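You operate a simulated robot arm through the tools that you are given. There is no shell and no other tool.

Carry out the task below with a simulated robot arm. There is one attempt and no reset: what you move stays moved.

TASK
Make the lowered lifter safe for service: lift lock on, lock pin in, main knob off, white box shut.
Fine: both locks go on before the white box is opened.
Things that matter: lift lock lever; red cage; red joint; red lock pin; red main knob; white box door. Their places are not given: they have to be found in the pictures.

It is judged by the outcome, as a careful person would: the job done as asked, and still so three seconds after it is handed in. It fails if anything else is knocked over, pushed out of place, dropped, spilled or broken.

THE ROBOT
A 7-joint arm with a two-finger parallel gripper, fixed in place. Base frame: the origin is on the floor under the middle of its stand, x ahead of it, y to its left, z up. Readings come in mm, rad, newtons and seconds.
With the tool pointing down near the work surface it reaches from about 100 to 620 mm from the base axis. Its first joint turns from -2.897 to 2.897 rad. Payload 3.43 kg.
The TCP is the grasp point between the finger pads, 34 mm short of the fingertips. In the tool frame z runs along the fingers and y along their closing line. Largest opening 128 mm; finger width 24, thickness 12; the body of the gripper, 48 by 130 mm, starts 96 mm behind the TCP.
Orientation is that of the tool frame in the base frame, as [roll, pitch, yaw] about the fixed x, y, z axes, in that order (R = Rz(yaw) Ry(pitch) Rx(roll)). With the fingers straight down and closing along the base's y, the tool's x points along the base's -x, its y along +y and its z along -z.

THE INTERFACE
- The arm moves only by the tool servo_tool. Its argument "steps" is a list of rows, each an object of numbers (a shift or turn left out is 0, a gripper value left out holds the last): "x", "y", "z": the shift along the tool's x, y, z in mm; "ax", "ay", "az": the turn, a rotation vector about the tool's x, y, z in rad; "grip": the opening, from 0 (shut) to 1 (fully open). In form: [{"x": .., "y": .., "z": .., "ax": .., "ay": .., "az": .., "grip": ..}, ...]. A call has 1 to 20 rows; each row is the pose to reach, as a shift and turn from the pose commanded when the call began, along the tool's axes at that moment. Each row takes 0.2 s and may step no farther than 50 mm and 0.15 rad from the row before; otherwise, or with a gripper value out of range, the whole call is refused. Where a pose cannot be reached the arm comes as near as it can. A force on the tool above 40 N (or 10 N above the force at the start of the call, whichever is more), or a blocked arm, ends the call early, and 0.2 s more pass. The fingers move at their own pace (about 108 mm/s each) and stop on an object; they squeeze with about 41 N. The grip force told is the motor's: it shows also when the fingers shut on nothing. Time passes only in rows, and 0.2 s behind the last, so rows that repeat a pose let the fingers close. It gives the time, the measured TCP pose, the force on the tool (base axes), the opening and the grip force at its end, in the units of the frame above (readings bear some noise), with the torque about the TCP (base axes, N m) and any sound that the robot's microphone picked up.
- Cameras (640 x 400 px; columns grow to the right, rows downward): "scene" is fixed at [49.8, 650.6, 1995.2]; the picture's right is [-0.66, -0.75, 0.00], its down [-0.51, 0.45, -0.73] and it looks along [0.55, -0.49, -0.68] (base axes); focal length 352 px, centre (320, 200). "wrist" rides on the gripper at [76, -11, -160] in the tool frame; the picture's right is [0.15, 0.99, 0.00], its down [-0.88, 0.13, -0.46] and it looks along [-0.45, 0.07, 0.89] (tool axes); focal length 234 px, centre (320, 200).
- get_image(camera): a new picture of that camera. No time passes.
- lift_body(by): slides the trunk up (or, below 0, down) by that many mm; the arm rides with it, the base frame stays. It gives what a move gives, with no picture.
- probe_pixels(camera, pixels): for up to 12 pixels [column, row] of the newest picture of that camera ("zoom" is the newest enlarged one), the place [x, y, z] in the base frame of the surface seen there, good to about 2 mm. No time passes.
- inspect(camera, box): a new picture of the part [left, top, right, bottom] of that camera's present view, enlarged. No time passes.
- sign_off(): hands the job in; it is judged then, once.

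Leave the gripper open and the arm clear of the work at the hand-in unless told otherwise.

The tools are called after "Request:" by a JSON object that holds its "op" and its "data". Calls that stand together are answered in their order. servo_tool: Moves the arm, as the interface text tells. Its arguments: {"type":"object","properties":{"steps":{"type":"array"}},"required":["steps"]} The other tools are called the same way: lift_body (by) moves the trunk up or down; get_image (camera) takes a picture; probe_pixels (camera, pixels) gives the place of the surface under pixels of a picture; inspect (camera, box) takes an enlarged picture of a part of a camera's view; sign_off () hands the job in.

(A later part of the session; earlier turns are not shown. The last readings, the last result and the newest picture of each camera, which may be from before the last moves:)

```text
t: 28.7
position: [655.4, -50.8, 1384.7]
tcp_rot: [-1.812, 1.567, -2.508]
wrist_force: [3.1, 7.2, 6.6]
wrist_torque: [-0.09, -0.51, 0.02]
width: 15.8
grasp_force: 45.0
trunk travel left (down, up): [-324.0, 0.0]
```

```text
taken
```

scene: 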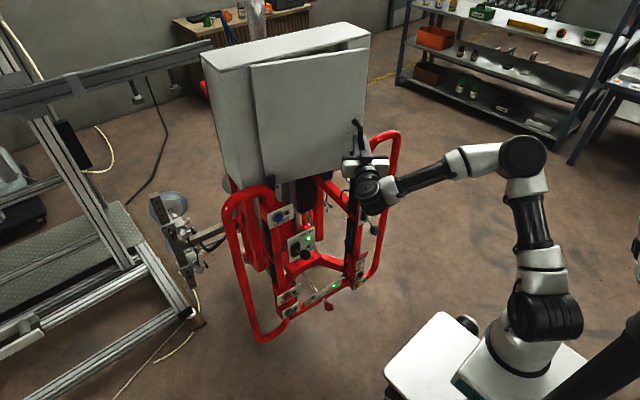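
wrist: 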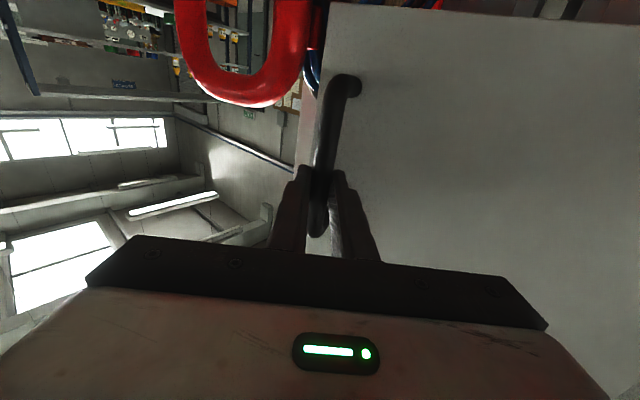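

The door swings freely with under 10 N. I'll carry on along the arc to about 0.7 rad.

Request:
{"op": "servo_tool", "data": {"steps": [{"z": -15.1, "y": -2.8, "grip": 0}, {"z": -30.4, "y": -4.8}, {"z": -45.7, "y": -6}, {"z": -61.2, "y": -6.4}, {"z": -76.6, "y": -6.1}, {"z": -92, "y": -5.1}, {"z": -107.3, "y": -3.2}, {"z": -122.5, "y": -0.7}, {"z": -137.4, "y": 2.8}, {"z": -152.3, "y": 6.8}]}}

Request:
{"op": "get_image", "data": {"camera": "scene"}}

Request:
{"op": "get_image", "data": {"camera": "wrist"}}

```text
t: 30.9
position: [543.6, 53.5, 1383.8]
tcp_rot: [-2.24, 1.565, -2.936]
wrist_force: [5.8, 2.6, 4.1]
wrist_torque: [-0.24, -0.68, 0.09]
width: 15.5
grasp_force: 45.3
trunk travel left (down, up): [-324.0, 0.0]
```

```text
taken
```

scene: 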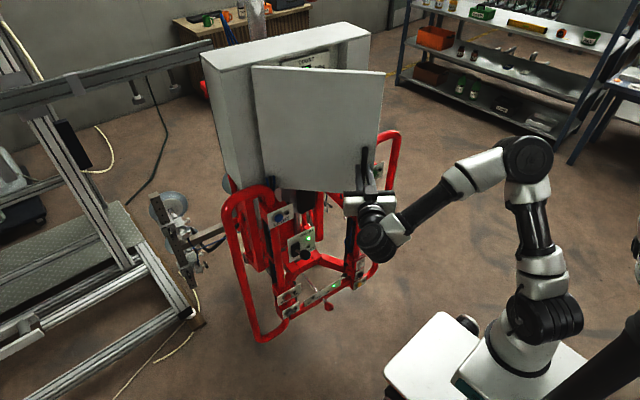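

```text
taken
```

wrist: 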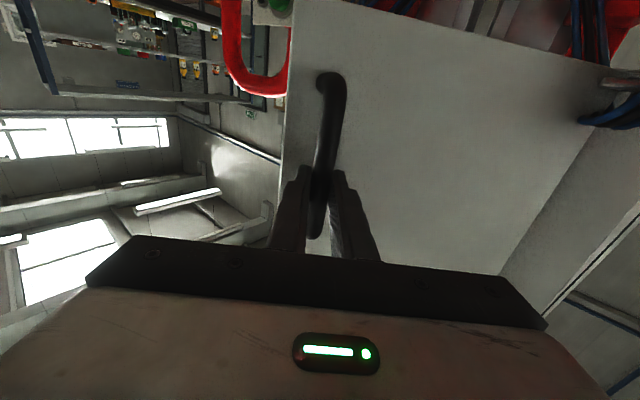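

Still smooth (about 6 N), and the inside of the box is starting to show. I'll carry on to about 1.2 rad.

Request:
{"op": "servo_tool", "data": {"steps": [{"z": -14.6, "y": 4.8, "grip": 0}, {"z": -29, "y": 10.4}, {"z": -43, "y": 16.7}, {"z": -56.8, "y": 23.7}, {"z": -70.2, "y": 31.3}, {"z": -83.2, "y": 39.6}, {"z": -95.7, "y": 48.5}, {"z": -107.8, "y": 58.1}, {"z": -119.3, "y": 68.2}, {"z": -130.4, "y": 79}]}}

Request:
{"op": "get_image", "data": {"camera": "scene"}}

Request:
{"op": "get_image", "data": {"camera": "wrist"}}

```text
t: 32.4
position: [508.6, 121.2, 1384.6]
tcp_rot: [-2.731, 1.546, 2.867]
wrist_force: [16.2, 6.3, -11.6]
wrist_torque: [0.89, -0.65, 0.22]
width: 15.9
grasp_force: 45.3
out of reach, approached as far as the arm can: row 5, 6, 7
trunk travel left (down, up): [-324.0, 0.0]
stopped in row 7: the force on the tool passed its limit at 43 N (the readings are from after the stop); the commanded pose is now the measured one
```

```text
taken
```

scene: 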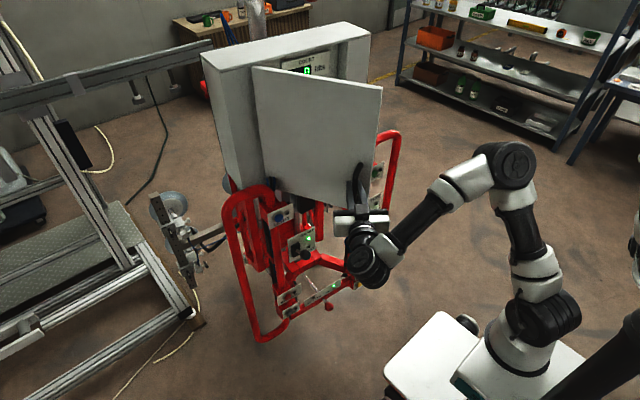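

```text
taken
```

wrist: 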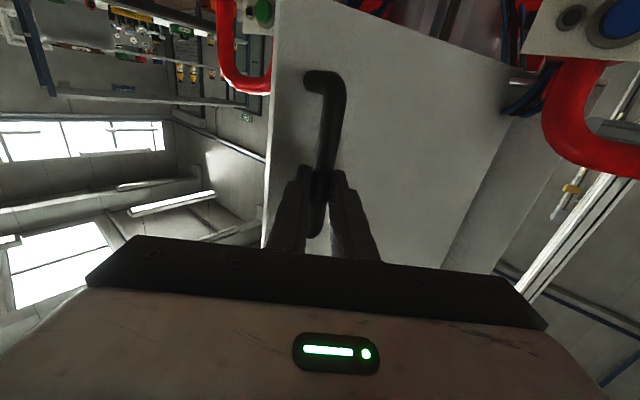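

The arm ran out of reach pulling any closer, with the door about 55° open. I'll open the fingers, then lower the trunk so they slide down off the vertical bar, and later push the door wider from inside.

Request:
{"op": "servo_tool", "data": {"steps": [{"z": 0, "grip": 0.42}, {"z": 0}, {"z": 0}]}}

Request:
{"op": "get_image", "data": {"camera": "wrist"}}

Request:
{"op": "inspect", "data": {"camera": "scene", "box": [250, 40, 410, 240]}}

```text
t: 33.2
position: [504.3, 120.3, 1389.4]
tcp_rot: [-2.652, 1.552, 2.941]
wrist_force: [-0.3, 0.2, 0.0]
wrist_torque: [0.01, -0.02, -0.01]
width: 54.0
grasp_force: 0.1
trunk travel left (down, up): [-324.0, 0.0]
```

```text
taken
```

wrist: 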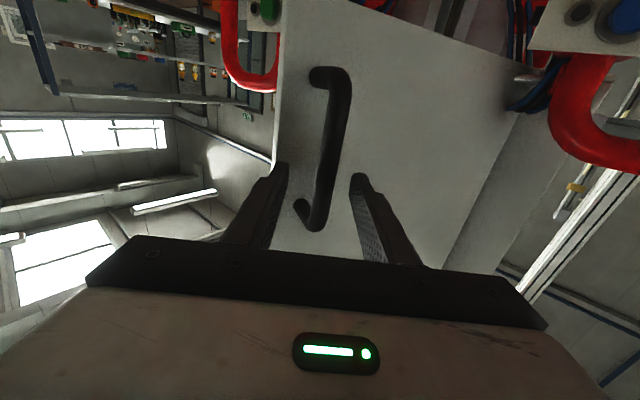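

```text
2.00 times, centred on (330, 140) of scene
```

zoom: 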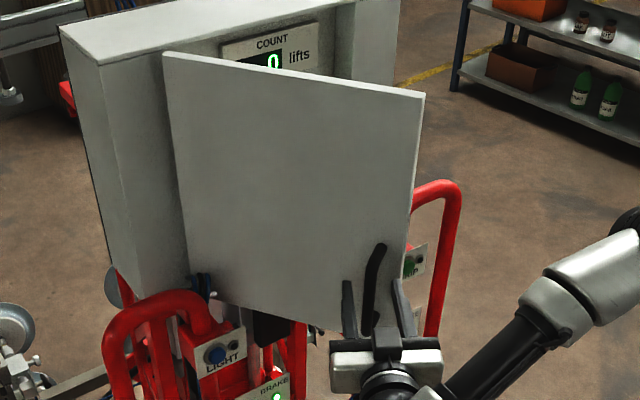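

The door stays put at about 55°, and the fingers straddle the bar without touching it. I'll lower the trunk 60 mm first and check.

Request:
{"op": "lift_body", "data": {"by": -60}}

Request:
{"op": "get_image", "data": {"camera": "wrist"}}

```text
t: 34.2
position: [504.6, 120.3, 1328.7]
tcp_rot: [-2.657, 1.55, 2.935]
wrist_force: [-0.5, 0.1, -0.4]
wrist_torque: [0.02, -0.02, 0.01]
width: 53.8
grasp_force: 0.0
trunk travel left (down, up): [-264.0, 60.0]
```

```text
taken
```

wrist: 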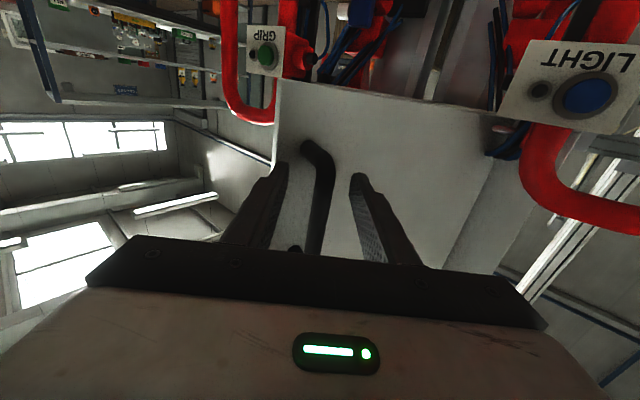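

Clear so far. I'll widen the fingers slightly and lower the trunk further, past the lower end of the handle.

Request:
{"op": "servo_tool", "data": {"steps": [{"z": 0, "grip": 0.52}, {"z": 0}]}}

Request:
{"op": "lift_body", "data": {"by": -70}}

Request:
{"op": "get_image", "data": {"camera": "wrist"}}

Request:
{"op": "get_image", "data": {"camera": "scene"}}

```text
t: 34.8
position: [504.4, 120.7, 1329.0]
tcp_rot: [-2.654, 1.551, 2.94]
wrist_force: [0.1, -0.3, -0.9]
wrist_torque: [0.02, -0.03, -0.01]
width: 66.8
grasp_force: 0.1
trunk travel left (down, up): [-264.0, 60.0]
```

```text
t: 35.9
position: [504.3, 120.1, 1259.3]
tcp_rot: [-2.657, 1.55, 2.935]
wrist_force: [0.3, 0.3, 0.2]
wrist_torque: [-0.03, 0.02, 0.01]
width: 66.6
grasp_force: 0.1
trunk travel left (down, up): [-194.0, 130.0]
```

```text
taken
```

wrist: 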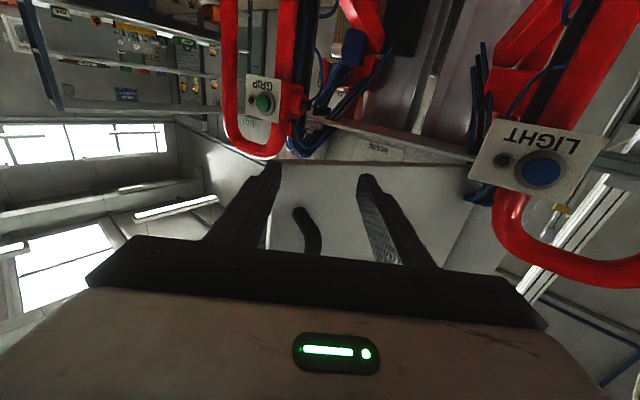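

```text
taken
```

scene: 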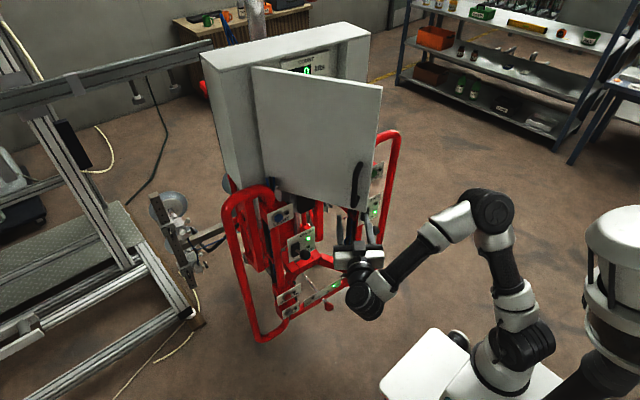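

The fingers are now below the door and clear of the handle. I'll lower the trunk another 194 mm so the arm can reach the box from below, then swing right to about (500, -20, 1180) with the tool tilted down and the fingers closed.

Request:
{"op": "lift_body", "data": {"by": -194}}

Request:
{"op": "servo_tool", "data": {"steps": [{"x": -11.5, "y": -11, "z": 8.6, "ax": -0.0996, "ay": 0.0635, "az": -0.0363, "grip": 0}, {"x": -23, "y": -22.1, "z": 17.2, "ax": -0.1991, "ay": 0.127, "az": -0.0727}, {"x": -34.5, "y": -33.1, "z": 25.8, "ax": -0.2987, "ay": 0.1904, "az": -0.109}, {"x": -46, "y": -44.2, "z": 34.4, "ax": -0.3982, "ay": 0.2539, "az": -0.1454}, {"x": -57.5, "y": -55.2, "z": 43, "ax": -0.4978, "ay": 0.3174, "az": -0.1817}, {"x": -69, "y": -66.3, "z": 51.7, "ax": -0.5974, "ay": 0.3809, "az": -0.218}, {"x": -80.5, "y": -77.3, "z": 60.3, "ax": -0.6969, "ay": 0.4444, "az": -0.2544}, {"x": -92, "y": -88.4, "z": 68.9, "ax": -0.7965, "ay": 0.5078, "az": -0.2907}, {"x": -103.5, "y": -99.4, "z": 77.5, "ax": -0.896, "ay": 0.5713, "az": -0.3271}, {"x": -115, "y": -110.5, "z": 86.1, "ax": -0.9956, "ay": 0.6348, "az": -0.3634}, {"x": -115, "y": -110.5, "z": 86.1, "ax": -0.9956, "ay": 0.6348, "az": -0.3634}]}}

Request:
{"op": "get_image", "data": {"camera": "wrist"}}

Request:
{"op": "get_image", "data": {"camera": "scene"}}

```text
t: 38.0
position: [505.7, 121.0, 1064.3]
tcp_rot: [-2.655, 1.551, 2.937]
wrist_force: [-0.1, -0.1, -0.2]
wrist_torque: [0.01, -0.01, -0.04]
width: 66.6
grasp_force: 0.1
trunk travel left (down, up): [0.0, 324.0]
```

```text
t: 40.4
position: [502.4, -19.9, 1178.7]
tcp_rot: [3.125, 0.853, -2.803]
wrist_force: [-0.1, -0.2, 0.6]
wrist_torque: [-0.02, 0.01, 0.0]
width: 0.0
grasp_force: 32.7
trunk travel left (down, up): [0.0, 324.0]
```

```text
taken
```

wrist: 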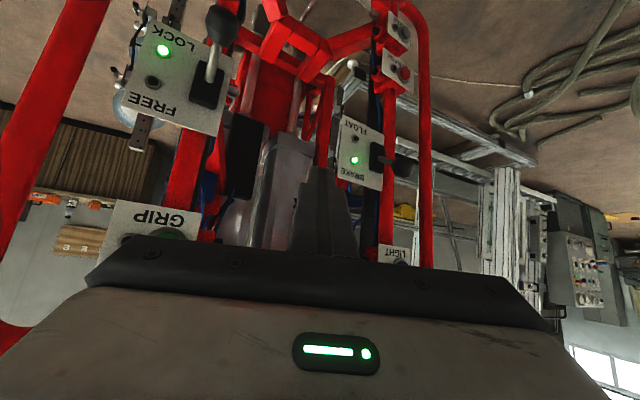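

```text
taken
```

scene: 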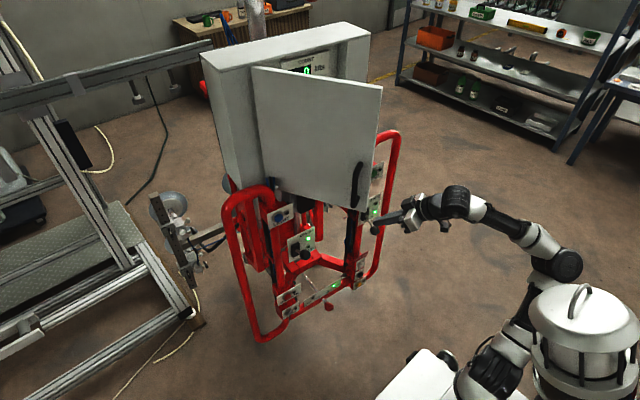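

LOCK remains lit and the arm is right of the door edge. I'll rise to about (545, -20, 1450) and level the tool, which looks into the box from the right side of the open door.

Request:
{"op": "servo_tool", "data": {"steps": [{"x": -33, "y": -2, "z": -21.1, "ay": -0.1026, "grip": 0}, {"x": -65.9, "y": -4.1, "z": -42.2, "ay": -0.2051}, {"x": -98.9, "y": -6.1, "z": -63.3, "ay": -0.3077}, {"x": -131.9, "y": -8.2, "z": -84.5, "ay": -0.4103}, {"x": -164.9, "y": -10.2, "z": -105.6, "ay": -0.5129}, {"x": -197.8, "y": -12.3, "z": -126.7, "ay": -0.6154}, {"x": -230.8, "y": -14.3, "z": -147.8, "ay": -0.718}, {"x": -230.8, "y": -14.3, "z": -147.8, "ay": -0.718}]}}

Request:
{"op": "get_image", "data": {"camera": "wrist"}}

Request:
{"op": "get_image", "data": {"camera": "scene"}}

```text
t: 42.2
position: [547.2, -24.7, 1448.4]
tcp_rot: [1.389, 1.56, 1.742]
wrist_force: [-0.2, 0.3, 0.2]
wrist_torque: [0.01, 0.02, -0.03]
width: 0.1
grasp_force: 32.7
trunk travel left (down, up): [0.0, 324.0]
```

```text
taken
```

wrist: 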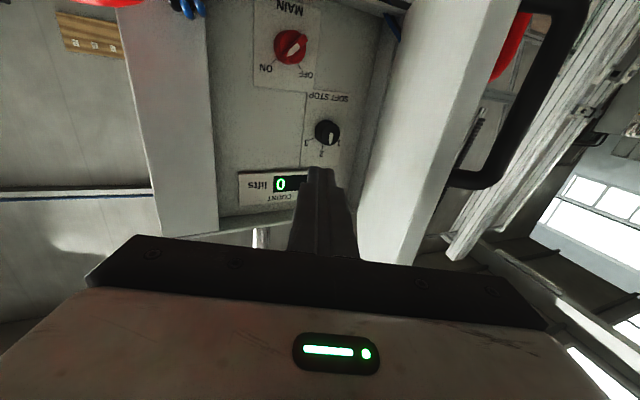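

```text
taken
```

scene: 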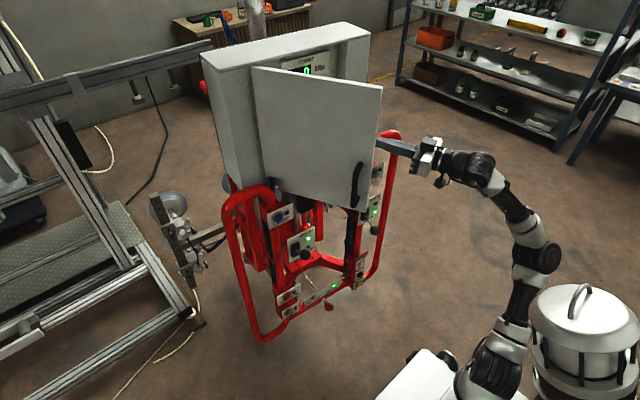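

Inside the box I see the red MAIN knob at (290,45) with ON/OFF marks, and a black SOFT STOP knob at (327,132), which I must not touch. I'll zoom and probe.

Request:
{"op": "inspect", "data": {"camera": "wrist", "box": [220, 0, 380, 110]}}

Request:
{"op": "probe_pixels", "data": {"camera": "wrist", "pixels": [[290, 45], [280, 40], [300, 42], [285, 60], [265, 30], [307, 75], [265, 68], [340, 90], [240, 120], [327, 132], [375, 120], [400, 100]]}}

Request:
{"op": "probe_pixels", "data": {"camera": "wrist", "pixels": [[195, 100], [180, 100], [213, 100], [430, 150], [470, 100], [395, 180], [540, 30], [190, 200], [205, 50], [385, 60], [360, 20], [300, 10]]}}

```text
3.64 times, centred on (300, 55) of wrist
```

zoom: 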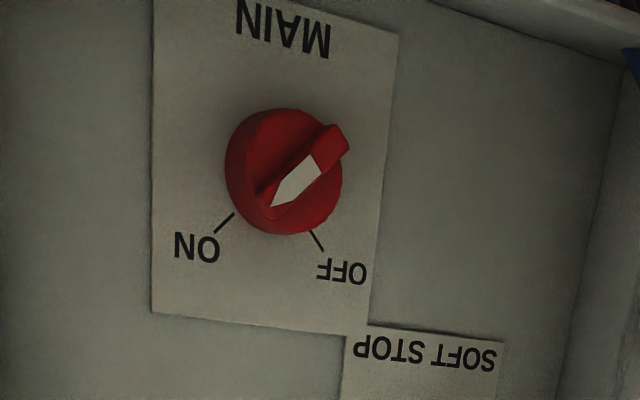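

```text
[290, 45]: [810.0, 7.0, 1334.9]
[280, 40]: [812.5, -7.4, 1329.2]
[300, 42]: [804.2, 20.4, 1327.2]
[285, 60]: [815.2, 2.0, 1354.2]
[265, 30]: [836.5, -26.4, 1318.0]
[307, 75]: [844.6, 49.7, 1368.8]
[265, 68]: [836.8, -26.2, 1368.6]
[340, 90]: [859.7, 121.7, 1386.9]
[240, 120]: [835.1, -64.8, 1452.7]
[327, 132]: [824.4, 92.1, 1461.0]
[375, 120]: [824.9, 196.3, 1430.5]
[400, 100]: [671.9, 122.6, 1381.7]
```

```text
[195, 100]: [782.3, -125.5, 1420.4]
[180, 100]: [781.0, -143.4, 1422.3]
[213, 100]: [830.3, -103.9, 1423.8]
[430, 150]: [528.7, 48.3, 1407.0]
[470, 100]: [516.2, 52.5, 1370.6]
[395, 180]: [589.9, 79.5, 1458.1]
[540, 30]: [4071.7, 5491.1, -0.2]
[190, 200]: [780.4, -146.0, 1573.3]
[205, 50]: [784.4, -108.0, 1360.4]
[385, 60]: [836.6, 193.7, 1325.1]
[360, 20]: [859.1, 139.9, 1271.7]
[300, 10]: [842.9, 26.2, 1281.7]
```

MAIN knob: its pointer is at ON (up-right as an operator sees it), and OFF is up-left. Knob centre is about (808, 6, 1334), on a panel at x≈838. The door at 55° is too close for the gripper, so I'll push its inner face leftward with the closed fingertips, slowly, to about 95°.

Request:
{"op": "servo_tool", "data": {"steps": [{"y": 14, "z": 5.7, "grip": 0}, {"y": 28, "z": 11.3}, {"y": 42, "z": 17}, {"y": 54, "z": 21.8}, {"y": 66, "z": 26.7}, {"y": 78, "z": 31.5}, {"y": 90, "z": 36.4}, {"y": 102, "z": 41.2}, {"y": 114, "z": 46.1}, {"y": 126, "z": 51}, {"y": 138, "z": 55.8}, {"y": 150, "z": 60.7}]}}

Request:
{"op": "get_image", "data": {"camera": "scene"}}

Request:
{"op": "get_image", "data": {"camera": "wrist"}}

```text
t: 44.8
position: [552.7, 140.7, 1450.5]
tcp_rot: [1.461, 1.561, 1.812]
wrist_force: [-0.4, -0.6, 0.1]
wrist_torque: [0.0, -0.01, 0.04]
width: 0.0
grasp_force: 33.3
trunk travel left (down, up): [0.0, 324.0]
```

```text
taken
```

scene: 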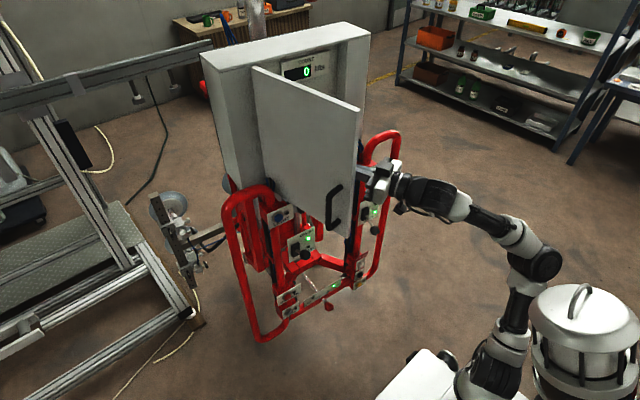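

```text
taken
```

wrist: 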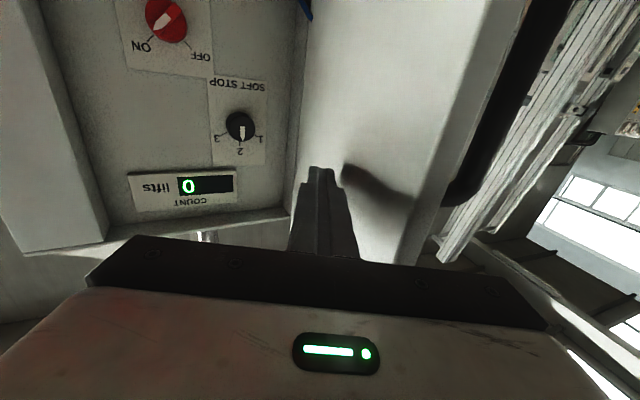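

Door is at about 75° and moving freely. I'll push on another 95 mm.

Request:
{"op": "servo_tool", "data": {"steps": [{"y": 12, "z": 4.9, "grip": 0}, {"y": 24, "z": 9.7}, {"y": 36, "z": 14.6}, {"y": 48, "z": 19.4}, {"y": 60, "z": 24.3}, {"y": 72, "z": 29.1}, {"y": 84, "z": 34}, {"y": 96, "z": 38.8}, {"y": 96, "z": 38.8}]}}

Request:
{"op": "get_image", "data": {"camera": "scene"}}

Request:
{"op": "get_image", "data": {"camera": "wrist"}}

```text
t: 46.5
position: [557.5, 221.8, 1454.2]
tcp_rot: [1.808, 1.557, 2.138]
wrist_force: [-24.3, -18.6, -4.9]
wrist_torque: [-0.22, 0.32, -0.05]
width: 0.0
grasp_force: 33.1
trunk travel left (down, up): [0.0, 324.0]
stopped in row 8: the force on the tool passed its limit at 47 N (the readings are from after the stop); the commanded pose is now the measured one
```

```text
taken
```

scene: 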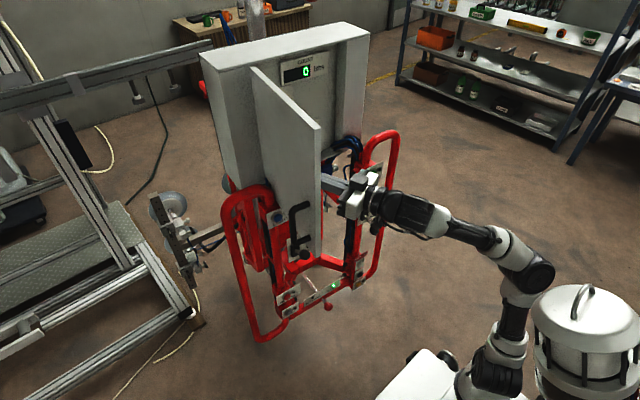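

```text
taken
```

wrist: 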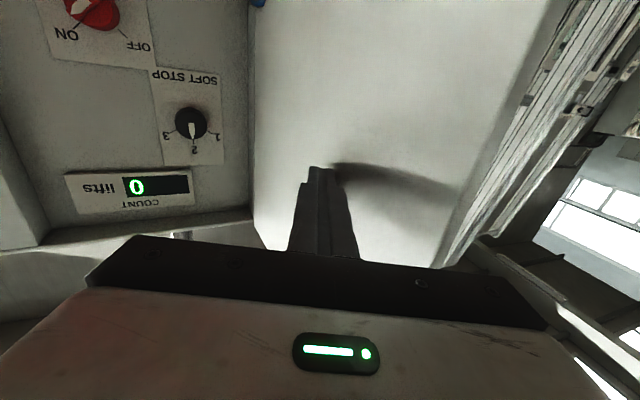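

The door has met its stop near 90° (47 N), open enough. I'll back away to the right and re-image the knob.

Request:
{"op": "servo_tool", "data": {"steps": [{"y": -10, "z": -8, "grip": 0}, {"y": -40, "z": -30}, {"y": -80, "z": -50}, {"y": -120, "z": -60}, {"y": -120, "z": -60}]}}

Request:
{"op": "get_image", "data": {"camera": "wrist"}}

Request:
{"op": "get_image", "data": {"camera": "scene"}}

```text
t: 47.7
position: [541.2, 92.7, 1449.2]
tcp_rot: [2.044, 1.557, 2.379]
wrist_force: [-0.3, 0.0, 0.3]
wrist_torque: [-0.02, 0.01, -0.01]
width: 0.0
grasp_force: 33.6
trunk travel left (down, up): [0.0, 324.0]
```

```text
taken
```

wrist: 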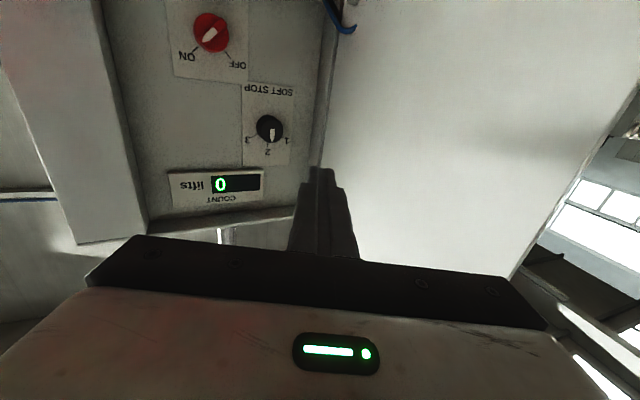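

```text
taken
```

scene: 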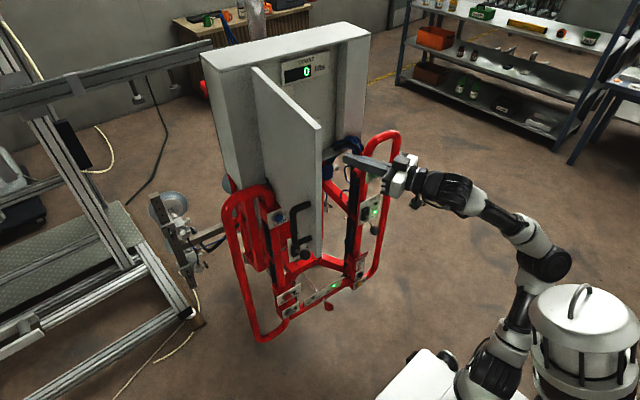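

The door holds at 90°. I'll line up with the MAIN knob: level tool, yaw -0.125 to match the panel, TCP about 130 mm in front at (679, 22, 1334), well below the SOFT STOP knob.

Request:
{"op": "servo_tool", "data": {"steps": [{"x": 19.2, "y": -18.7, "z": 17.8, "ax": 0.0767, "grip": 0}, {"x": 38.3, "y": -37.5, "z": 35.6, "ax": 0.1533}, {"x": 57.5, "y": -56.2, "z": 53.5, "ax": 0.23}, {"x": 76.7, "y": -74.9, "z": 71.3, "ax": 0.3067}, {"x": 95.8, "y": -93.7, "z": 89.1, "ax": 0.3833}, {"x": 115, "y": -112.4, "z": 106.9, "ax": 0.46}, {"x": 115, "y": -112.4, "z": 106.9, "ax": 0.46}]}}

Request:
{"op": "get_image", "data": {"camera": "wrist"}}

Request:
{"op": "inspect", "data": {"camera": "wrist", "box": [250, 60, 410, 170]}}

```text
t: 49.3
position: [678.1, 24.4, 1330.2]
tcp_rot: [2.426, 1.556, 2.299]
wrist_force: [-1.0, 0.5, -0.2]
wrist_torque: [0.02, -0.04, 0.02]
width: 0.1
grasp_force: 32.6
trunk travel left (down, up): [0.0, 324.0]
```

```text
taken
```

wrist: 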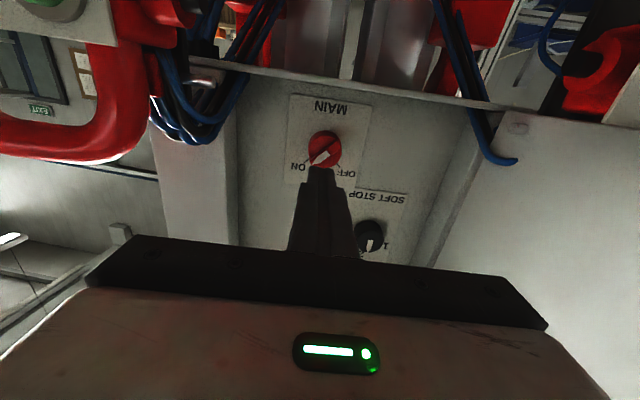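

```text
3.64 times, centred on (330, 115) of wrist
```

zoom: 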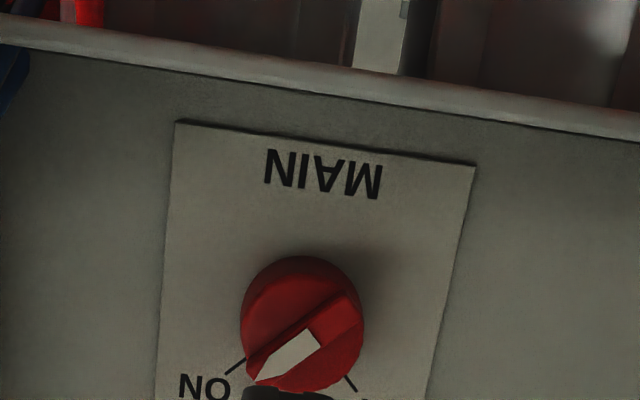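

The knob sits just beyond the fingertips, so the alignment is good. I'll probe the knob, rib ends and ticks in this zoom to get the angles.

Request:
{"op": "probe_pixels", "data": {"camera": "zoom", "pixels": [[302, 322], [345, 298], [358, 312], [320, 330], [255, 372], [262, 350], [243, 320], [300, 258], [362, 340], [234, 368], [352, 385], [200, 250]]}}

Request:
{"op": "inspect", "data": {"camera": "wrist", "box": [295, 120, 355, 180]}}

```text
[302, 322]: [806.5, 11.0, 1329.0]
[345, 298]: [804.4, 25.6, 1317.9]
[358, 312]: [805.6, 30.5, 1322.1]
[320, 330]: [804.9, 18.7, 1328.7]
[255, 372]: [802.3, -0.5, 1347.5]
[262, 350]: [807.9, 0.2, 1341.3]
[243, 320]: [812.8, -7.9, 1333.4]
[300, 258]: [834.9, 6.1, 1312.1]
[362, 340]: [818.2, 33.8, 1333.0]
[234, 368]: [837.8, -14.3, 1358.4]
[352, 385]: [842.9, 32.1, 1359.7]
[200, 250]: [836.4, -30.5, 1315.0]
```

```text
6.67 times, centred on (325, 150) of wrist
```

zoom: 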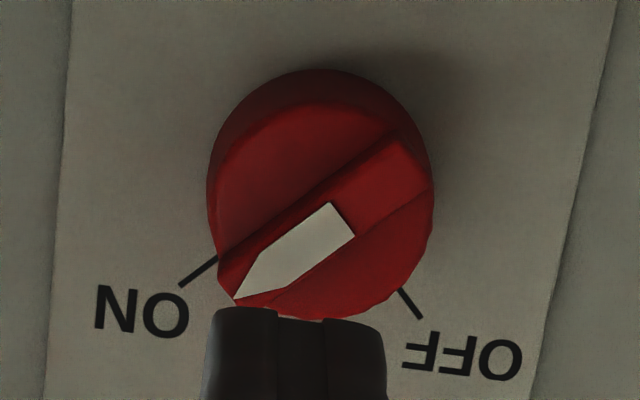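

Ticks are at ±45° (ON right, OFF left). The knob axis crosses about (804, 13, 1334.5), the rib front is at x≈803 and the knob disc at x≈817. I'll turn the tool +45° about its axis so the fingers straddle the rib, open to about 32 mm, and move to 36 mm short of it.

Request:
{"op": "servo_tool", "data": {"steps": [{"x": -0.8, "y": 0.8, "z": 0, "az": 0.131, "grip": 0.25}, {"x": -1.6, "y": 1.5, "z": 0, "az": 0.262}, {"x": -2.5, "y": 2.3, "z": 0, "az": 0.393}, {"x": -3.3, "y": 3, "z": 10, "az": 0.524}, {"x": -4.1, "y": 3.8, "z": 30, "az": 0.655}, {"x": -4.9, "y": 4.5, "z": 56.3, "az": 0.785}, {"x": -4.9, "y": 4.5, "z": 56.3, "az": 0.785}]}}

Request:
{"op": "get_image", "data": {"camera": "wrist"}}

Request:
{"op": "inspect", "data": {"camera": "wrist", "box": [240, 80, 400, 250]}}

```text
t: 50.9
position: [734.6, 21.0, 1336.2]
tcp_rot: [1.587, 0.776, 1.457]
wrist_force: [0.5, -0.6, 0.5]
wrist_torque: [0.03, -0.02, 0.0]
width: 32.2
grasp_force: 0.0
trunk travel left (down, up): [0.0, 324.0]
```

```text
taken
```

wrist: 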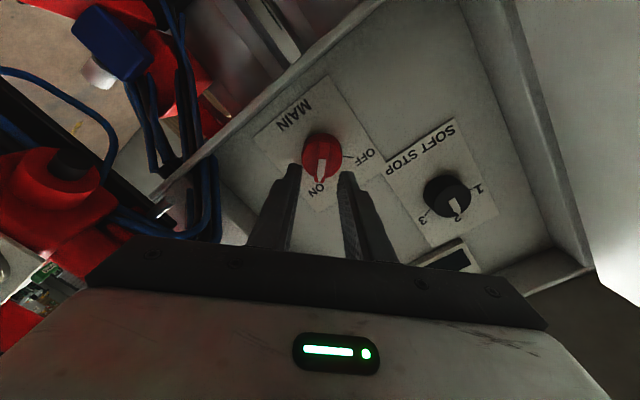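

```text
2.35 times, centred on (320, 165) of wrist
```

zoom: 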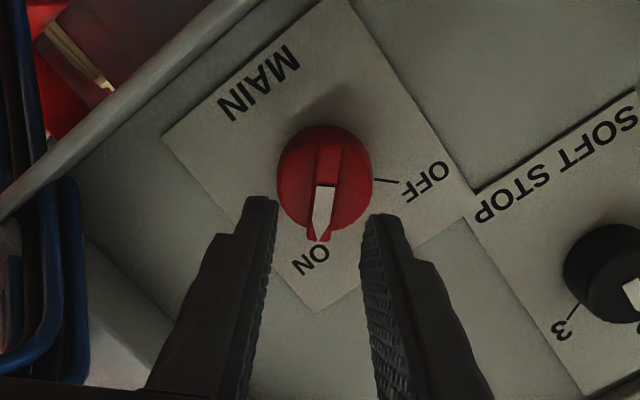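

The rib now runs parallel to the pads and sits between them. I'll probe the rib once more to confirm centring.

Request:
{"op": "probe_pixels", "data": {"camera": "zoom", "pixels": [[328, 160], [326, 185], [324, 205], [321, 232], [316, 150], [342, 150], [310, 225], [336, 215], [300, 180], [352, 180], [290, 130], [365, 150]]}}

```text
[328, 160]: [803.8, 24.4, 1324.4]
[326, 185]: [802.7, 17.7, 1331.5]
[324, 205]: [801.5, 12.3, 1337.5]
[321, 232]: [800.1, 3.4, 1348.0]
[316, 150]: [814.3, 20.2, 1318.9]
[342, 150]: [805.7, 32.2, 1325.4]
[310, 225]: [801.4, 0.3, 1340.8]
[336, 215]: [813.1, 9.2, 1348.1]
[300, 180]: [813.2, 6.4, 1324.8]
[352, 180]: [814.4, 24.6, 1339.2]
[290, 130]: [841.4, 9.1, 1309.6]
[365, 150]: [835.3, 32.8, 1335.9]
```

Centring is within about 1–2 mm. I'll shift 1.5 mm along the rib and advance 42 mm, so the tips are about 3 mm short of the disc and overlap the rib by 9 mm. Then I'll close.

Request:
{"op": "servo_tool", "data": {"steps": [{"x": 1.5, "y": 0.5, "z": 15, "grip": 0.25}, {"x": 1.5, "y": 0.5, "z": 30}, {"x": 1.5, "y": 0.5, "z": 42}, {"x": 1.5, "y": 0.5, "z": 42}, {"x": 1.5, "y": 0.5, "z": 42, "grip": 0}, {"x": 1.5, "y": 0.5, "z": 42}, {"x": 1.5, "y": 0.5, "z": 42}]}}

Request:
{"op": "inspect", "data": {"camera": "wrist", "box": [240, 80, 400, 250]}}

```text
t: 52.5
position: [775.4, 18.5, 1335.3]
tcp_rot: [1.583, 0.778, 1.459]
wrist_force: [3.7, 1.0, 3.1]
wrist_torque: [-0.42, -0.12, 0.21]
width: 10.5
grasp_force: 43.6
trunk travel left (down, up): [0.0, 324.0]
```

```text
2.35 times, centred on (320, 165) of wrist
```

zoom: 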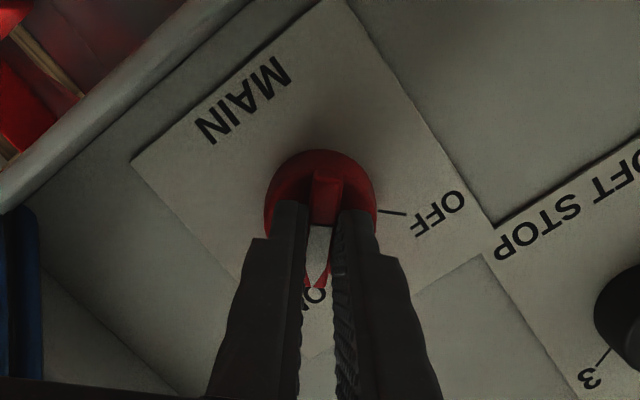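

The rib is gripped (10.5 mm). I'll turn the tool -90° about its own axis, from ON to OFF, in small steps.

Request:
{"op": "servo_tool", "data": {"steps": [{"az": -0.12, "grip": 0}, {"az": -0.24}, {"az": -0.36}, {"az": -0.48}, {"az": -0.6}, {"az": -0.72}, {"az": -0.84}, {"az": -0.96}, {"az": -1.08}, {"az": -1.2}, {"az": -1.32}, {"az": -1.44}, {"az": -1.56}, {"az": -1.571}]}}

Request:
{"op": "get_image", "data": {"camera": "wrist"}}

Request:
{"op": "get_image", "data": {"camera": "scene"}}

```text
t: 55.5
position: [776.4, 19.4, 1336.0]
tcp_rot: [-1.588, 0.791, -1.708]
wrist_force: [-12.4, 4.3, -11.2]
wrist_torque: [0.15, 1.18, -0.83]
width: 11.0
grasp_force: 44.5
trunk travel left (down, up): [0.0, 324.0]
```

```text
taken
```

wrist: 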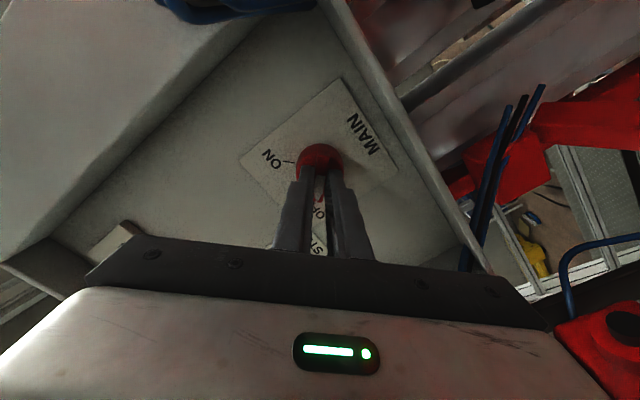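

```text
taken
```

scene: 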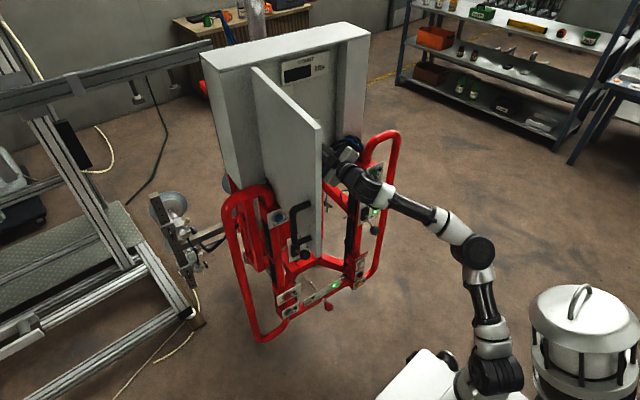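

The knob turned; the COUNT display has gone dark, so power is off. I'll open the fingers and back straight out 60 mm to check the pointer.

Request:
{"op": "servo_tool", "data": {"steps": [{"z": 0, "grip": 0.25}, {"z": 0}, {"z": -15}, {"z": -40}, {"z": -60}, {"z": -60}]}}

Request:
{"op": "inspect", "data": {"camera": "wrist", "box": [240, 80, 400, 250]}}

Request:
{"op": "get_image", "data": {"camera": "wrist"}}

```text
t: 56.9
position: [716.3, 25.5, 1336.5]
tcp_rot: [-1.586, 0.791, -1.707]
wrist_force: [0.5, -0.1, 0.9]
wrist_torque: [0.01, -0.02, 0.01]
width: 32.0
grasp_force: 0.1
trunk travel left (down, up): [0.0, 324.0]
```

```text
2.35 times, centred on (320, 165) of wrist
```

zoom: 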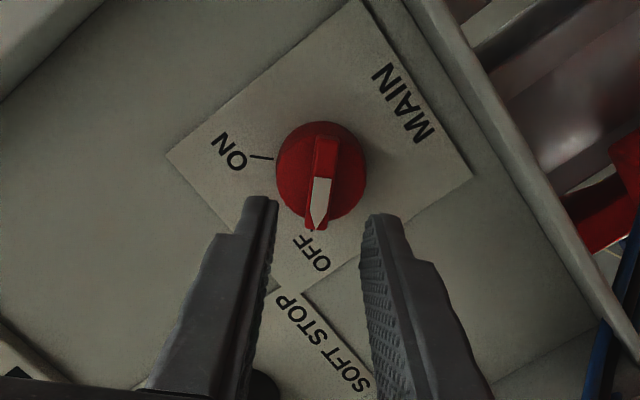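

```text
taken
```

wrist: 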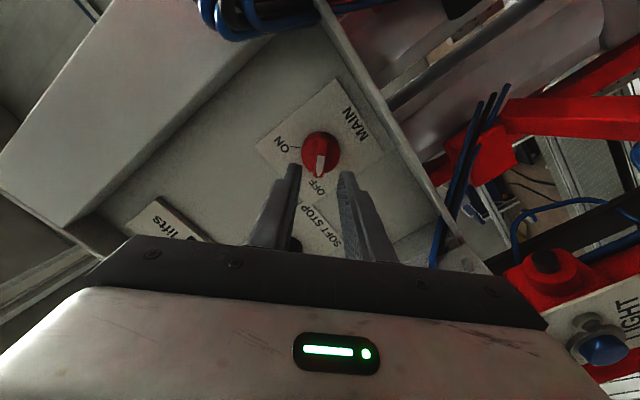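

Pointer is on OFF and the display is dark. Next is shutting the door. I'll locate the open door in the scene picture before planning a route under it to its outer side.

Request:
{"op": "get_image", "data": {"camera": "scene"}}

Request:
{"op": "probe_pixels", "data": {"camera": "scene", "pixels": [[255, 72], [314, 129], [318, 130], [290, 150], [270, 120], [310, 250], [300, 205], [292, 225], [297, 240], [318, 240], [265, 185], [240, 195]]}}

Request:
{"op": "inspect", "data": {"camera": "scene", "box": [240, 50, 400, 270]}}

```text
taken
```

scene: 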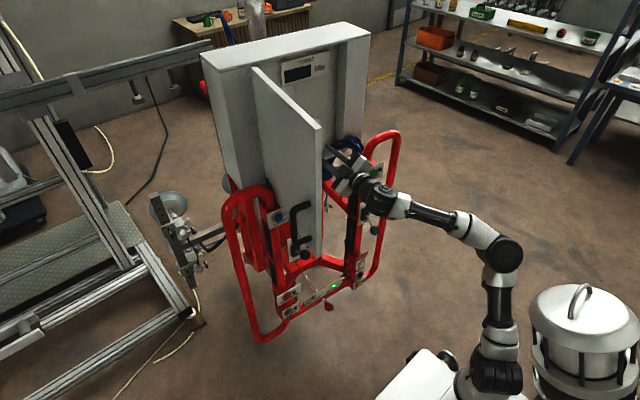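

```text
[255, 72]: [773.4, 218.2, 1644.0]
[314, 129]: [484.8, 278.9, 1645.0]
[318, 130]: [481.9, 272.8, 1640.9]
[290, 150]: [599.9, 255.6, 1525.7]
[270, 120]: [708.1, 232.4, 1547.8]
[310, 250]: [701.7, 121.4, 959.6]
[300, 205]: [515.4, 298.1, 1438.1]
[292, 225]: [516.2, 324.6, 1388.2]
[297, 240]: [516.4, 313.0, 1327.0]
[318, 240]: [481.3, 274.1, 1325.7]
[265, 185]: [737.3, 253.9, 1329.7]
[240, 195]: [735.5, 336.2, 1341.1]
```

```text
1.82 times, centred on (320, 160) of scene
```

zoom: 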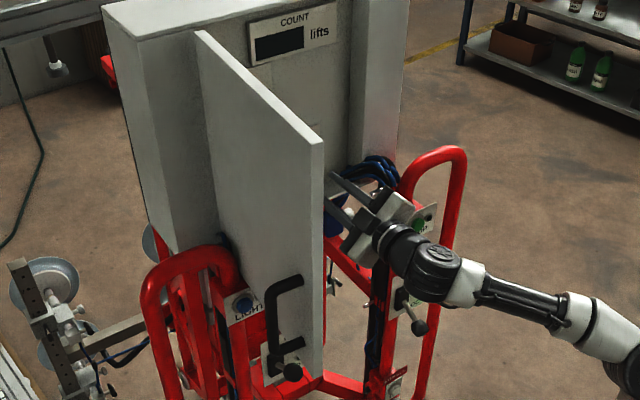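

Door outer face runs from its hinge (≈(801, 216)) to the free edge at (483, 277), about 95° open; the handle is on its left side near (516, 320). Plan: back out, drop below the door, go round to its left side, rise above handle height, and push it shut. First I'll back out 150 mm while un-rotating and closing the fingers.

Request:
{"op": "servo_tool", "data": {"steps": [{"z": -30, "az": 0, "grip": 0.1}, {"z": -60, "az": 0.131, "grip": 0}, {"z": -85, "az": 0.262}, {"z": -110, "az": 0.393}, {"z": -125, "az": 0.524}, {"z": -140, "az": 0.655}, {"z": -150, "az": 0.785}, {"z": -150, "az": 0.785}]}}

Request:
{"op": "get_image", "data": {"camera": "wrist"}}

```text
t: 58.7
position: [568.6, 41.9, 1338.1]
tcp_rot: [2.454, 1.557, 2.328]
wrist_force: [-0.4, -1.3, -0.6]
wrist_torque: [-0.02, 0.03, 0.02]
width: 0.1
grasp_force: 33.0
trunk travel left (down, up): [0.0, 324.0]
```

```text
taken
```

wrist: 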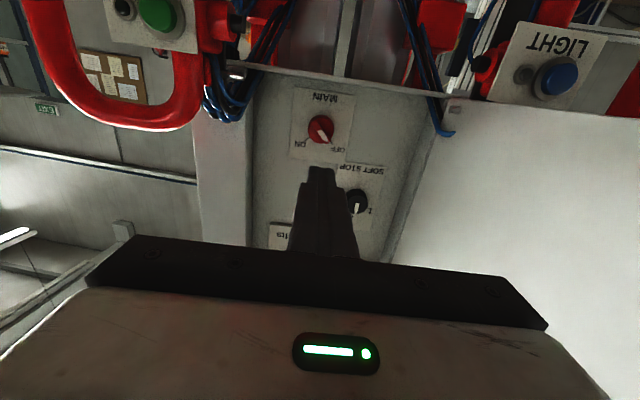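

Knob clearly at OFF. Now I'll drop to about (500, 44, 950) with the tool tilted 43° down, staying in front of the cage.

Request:
{"op": "servo_tool", "data": {"steps": [{"x": 38.9, "y": -1, "z": -6.4, "ay": 0.075, "grip": 0}, {"x": 77.7, "y": -2.1, "z": -12.8, "ay": 0.15}, {"x": 116.6, "y": -3.1, "z": -19.2, "ay": 0.225}, {"x": 155.5, "y": -4.2, "z": -25.6, "ay": 0.3}, {"x": 194.4, "y": -5.2, "z": -32, "ay": 0.375}, {"x": 233.2, "y": -6.2, "z": -38.4, "ay": 0.45}, {"x": 272.1, "y": -7.3, "z": -44.8, "ay": 0.525}, {"x": 311, "y": -8.3, "z": -51.2, "ay": 0.6}, {"x": 349.8, "y": -9.4, "z": -57.6, "ay": 0.675}, {"x": 388.7, "y": -10.4, "z": -64, "ay": 0.75}, {"x": 388.7, "y": -10.4, "z": -64, "ay": 0.75}]}}

Request:
{"op": "lift_body", "data": {"by": 250}}

Request:
{"op": "get_image", "data": {"camera": "scene"}}

```text
t: 61.1
position: [500.3, 44.9, 951.0]
tcp_rot: [3.129, 0.81, 3.009]
wrist_force: [-0.2, -0.8, 0.7]
wrist_torque: [0.03, -0.02, 0.0]
width: 0.0
grasp_force: 33.0
trunk travel left (down, up): [0.0, 324.0]
```

```text
t: 63.7
position: [500.0, 44.5, 1202.5]
tcp_rot: [3.13, 0.811, 3.009]
wrist_force: [-0.6, 0.2, -0.8]
wrist_torque: [0.0, -0.02, 0.0]
width: 0.0
grasp_force: 32.9
trunk travel left (down, up): [-250.0, 74.0]
```

```text
taken
```

scene: 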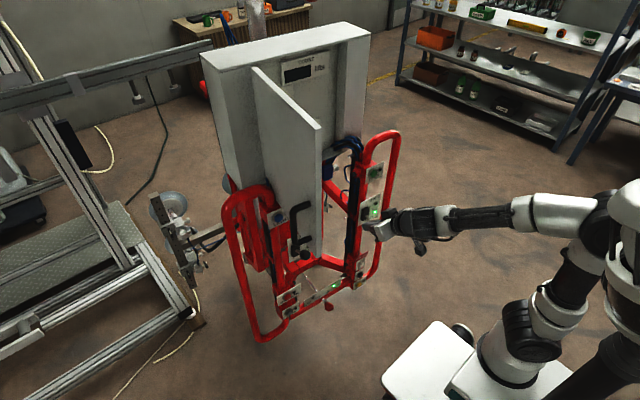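

LOCK and IN LOCK lights are still on. TCP is at (500, 44, 1202), below the door's bottom edge (1276). I'll now go left under the door's free edge to about (455, 375, 1200).

Request:
{"op": "servo_tool", "data": {"steps": [{"x": 6.3, "y": 32.2, "z": -6.2, "ax": 0.0217, "ay": -0.0258, "az": 0.0158, "grip": 0}, {"x": 12.5, "y": 64.3, "z": -12.5, "ax": 0.0434, "ay": -0.0517, "az": 0.0317}, {"x": 18.8, "y": 96.5, "z": -18.7, "ax": 0.0652, "ay": -0.0775, "az": 0.0475}, {"x": 25, "y": 128.7, "z": -24.9, "ax": 0.0869, "ay": -0.1034, "az": 0.0633}, {"x": 31.3, "y": 160.9, "z": -31.2, "ax": 0.1086, "ay": -0.1292, "az": 0.0792}, {"x": 37.6, "y": 193, "z": -37.4, "ax": 0.1303, "ay": -0.155, "az": 0.095}, {"x": 43.8, "y": 225.2, "z": -43.6, "ax": 0.152, "ay": -0.1809, "az": 0.1108}, {"x": 50.1, "y": 257.4, "z": -49.8, "ax": 0.1738, "ay": -0.2067, "az": 0.1266}, {"x": 56.3, "y": 289.5, "z": -56.1, "ax": 0.1955, "ay": -0.2326, "az": 0.1425}, {"x": 62.6, "y": 321.7, "z": -62.3, "ax": 0.2172, "ay": -0.2584, "az": 0.1583}, {"x": 62.6, "y": 321.7, "z": -62.3, "ax": 0.2172, "ay": -0.2584, "az": 0.1583}]}}

Request:
{"op": "get_image", "data": {"camera": "scene"}}

Request:
{"op": "get_image", "data": {"camera": "wrist"}}

```text
t: 66.1
position: [451.8, 376.1, 1202.1]
tcp_rot: [3.126, 1.068, 2.736]
wrist_force: [0.3, -0.4, 0.3]
wrist_torque: [0.0, 0.01, -0.02]
width: 0.1
grasp_force: 33.1
trunk travel left (down, up): [-250.0, 74.0]
```

```text
taken
```

scene: 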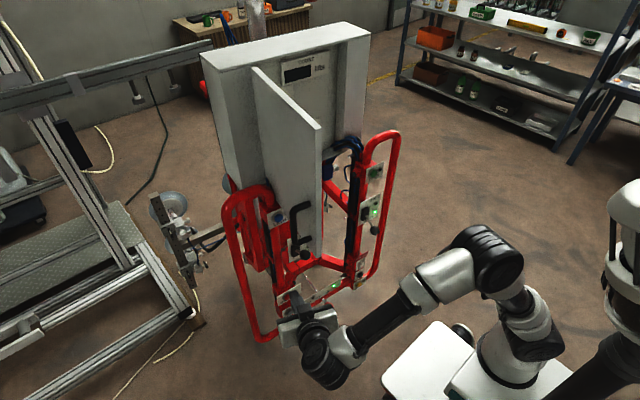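

```text
taken
```

wrist: 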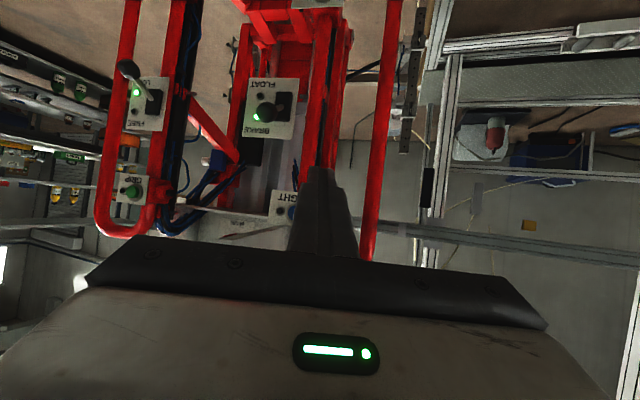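

Now on the left side of the door. I'll rise to z≈1510, above the handle's top at 1440, and level the tool.

Request:
{"op": "servo_tool", "data": {"steps": [{"x": -33.7, "z": -18.6, "ay": -0.0629, "grip": 0}, {"x": -67.5, "z": -37.1, "ay": -0.1258}, {"x": -101.2, "z": -55.7, "ay": -0.1886}, {"x": -135, "z": -74.2, "ay": -0.2515}, {"x": -168.7, "z": -92.8, "ay": -0.3144}, {"x": -202.4, "z": -111.3, "ay": -0.3773}, {"x": -236.2, "z": -129.9, "ay": -0.4401}, {"x": -269.9, "z": -148.4, "ay": -0.503}, {"x": -269.9, "z": -148.4, "ay": -0.503}]}}

Request:
{"op": "get_image", "data": {"camera": "scene"}}

Request:
{"op": "get_image", "data": {"camera": "wrist"}}

```text
t: 68.1
position: [451.7, 375.1, 1508.5]
tcp_rot: [1.388, 1.565, 0.997]
wrist_force: [0.0, 0.4, -0.5]
wrist_torque: [0.0, -0.03, 0.01]
width: 0.1
grasp_force: 33.4
trunk travel left (down, up): [-250.0, 74.0]
```

```text
taken
```

scene: 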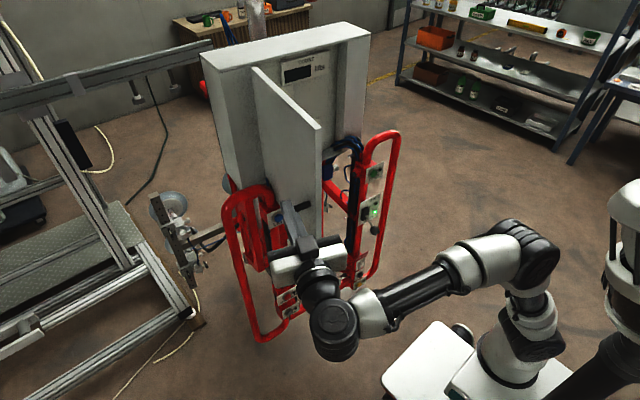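

```text
taken
```

wrist: 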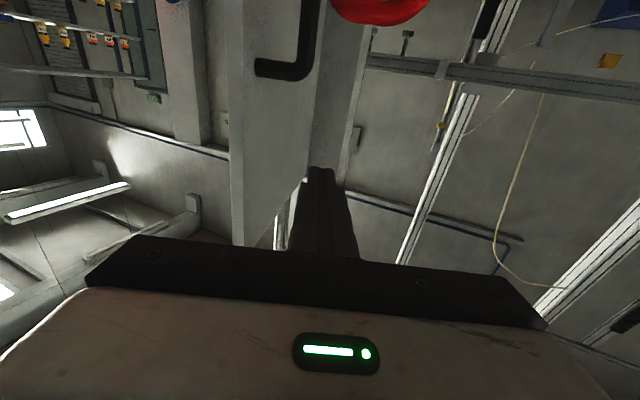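

Ready on the outer side. I'll turn to a yaw of about -43°, close in on the outer face near the free edge, above the handle, and start pushing the door towards closed.

Request:
{"op": "servo_tool", "data": {"steps": [{"y": -6.8, "z": 23, "ax": 0.12, "grip": 0}, {"y": -13.5, "z": 46, "ax": 0.24}, {"y": -20.3, "z": 68.9, "ax": 0.359}, {"y": -30, "z": 79.4, "ax": 0.359}, {"y": -39.7, "z": 89.9, "ax": 0.359}, {"y": -50.7, "z": 93.4, "ax": 0.359}, {"y": -61.7, "z": 96.8, "ax": 0.359}, {"y": -72.8, "z": 100.3, "ax": 0.359}, {"y": -83.8, "z": 103.8, "ax": 0.359}, {"y": -94.8, "z": 107.2, "ax": 0.359}, {"y": -105.8, "z": 110.7, "ax": 0.359}]}}

Request:
{"op": "get_image", "data": {"camera": "scene"}}

Request:
{"op": "get_image", "data": {"camera": "wrist"}}

```text
t: 70.5
position: [512.2, 230.6, 1507.9]
tcp_rot: [1.887, 1.564, 1.136]
wrist_force: [0.1, 0.3, 0.1]
wrist_torque: [0.02, 0.02, 0.03]
width: 0.1
grasp_force: 32.7
trunk travel left (down, up): [-250.0, 74.0]
```

```text
taken
```

scene: 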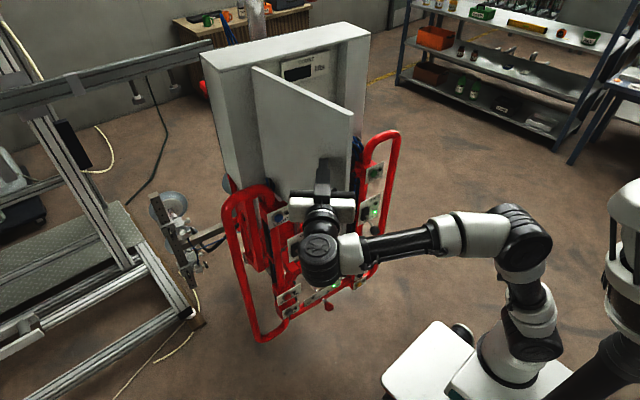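

```text
taken
```

wrist: 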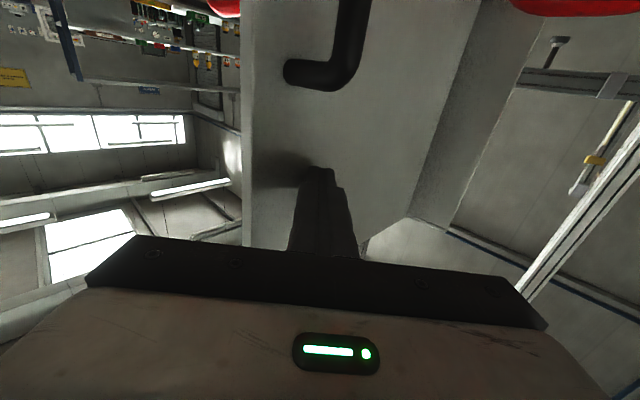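

The door is turning, now at about 78° with low force. I'll continue along the arc to about 45°.

Request:
{"op": "servo_tool", "data": {"steps": [{"y": -7.6, "z": 11.2, "grip": 0}, {"y": -15.1, "z": 22.3}, {"y": -22.7, "z": 33.5}, {"y": -30.2, "z": 44.6}, {"y": -37.8, "z": 55.8}, {"y": -45.3, "z": 66.9}, {"y": -52.9, "z": 78.1}, {"y": -56.3, "z": 89.4}, {"y": -59.6, "z": 100.7}, {"y": -63, "z": 112}, {"y": -66.3, "z": 123.4}, {"y": -69.7, "z": 134.7}, {"y": -73, "z": 146}]}}

Request:
{"op": "get_image", "data": {"camera": "scene"}}

Request:
{"op": "get_image", "data": {"camera": "wrist"}}

```text
t: 73.3
position: [570.5, 79.5, 1507.5]
tcp_rot: [1.898, 1.564, 1.147]
wrist_force: [0.8, -0.1, -0.4]
wrist_torque: [0.0, -0.02, 0.02]
width: 0.0
grasp_force: 33.0
trunk travel left (down, up): [-250.0, 74.0]
```

```text
taken
```

scene: 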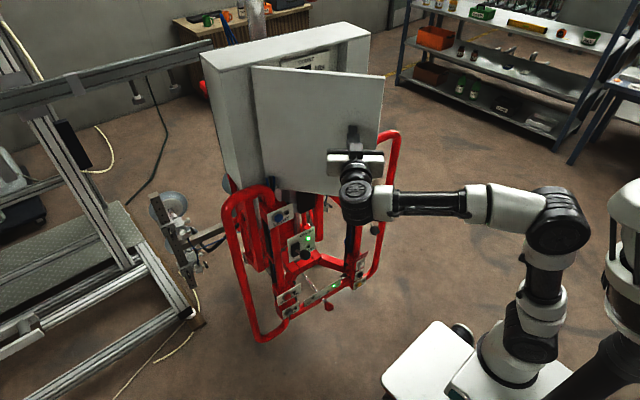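

```text
taken
```

wrist: 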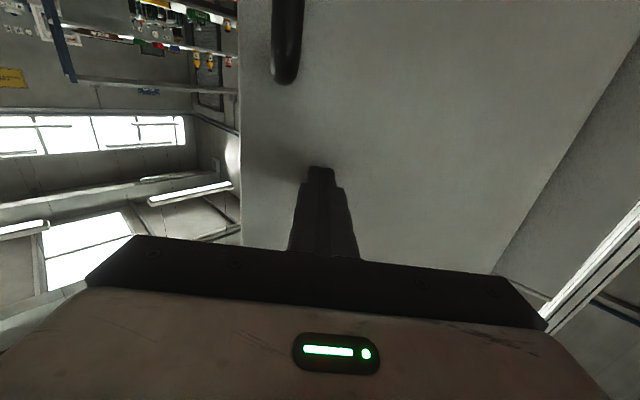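

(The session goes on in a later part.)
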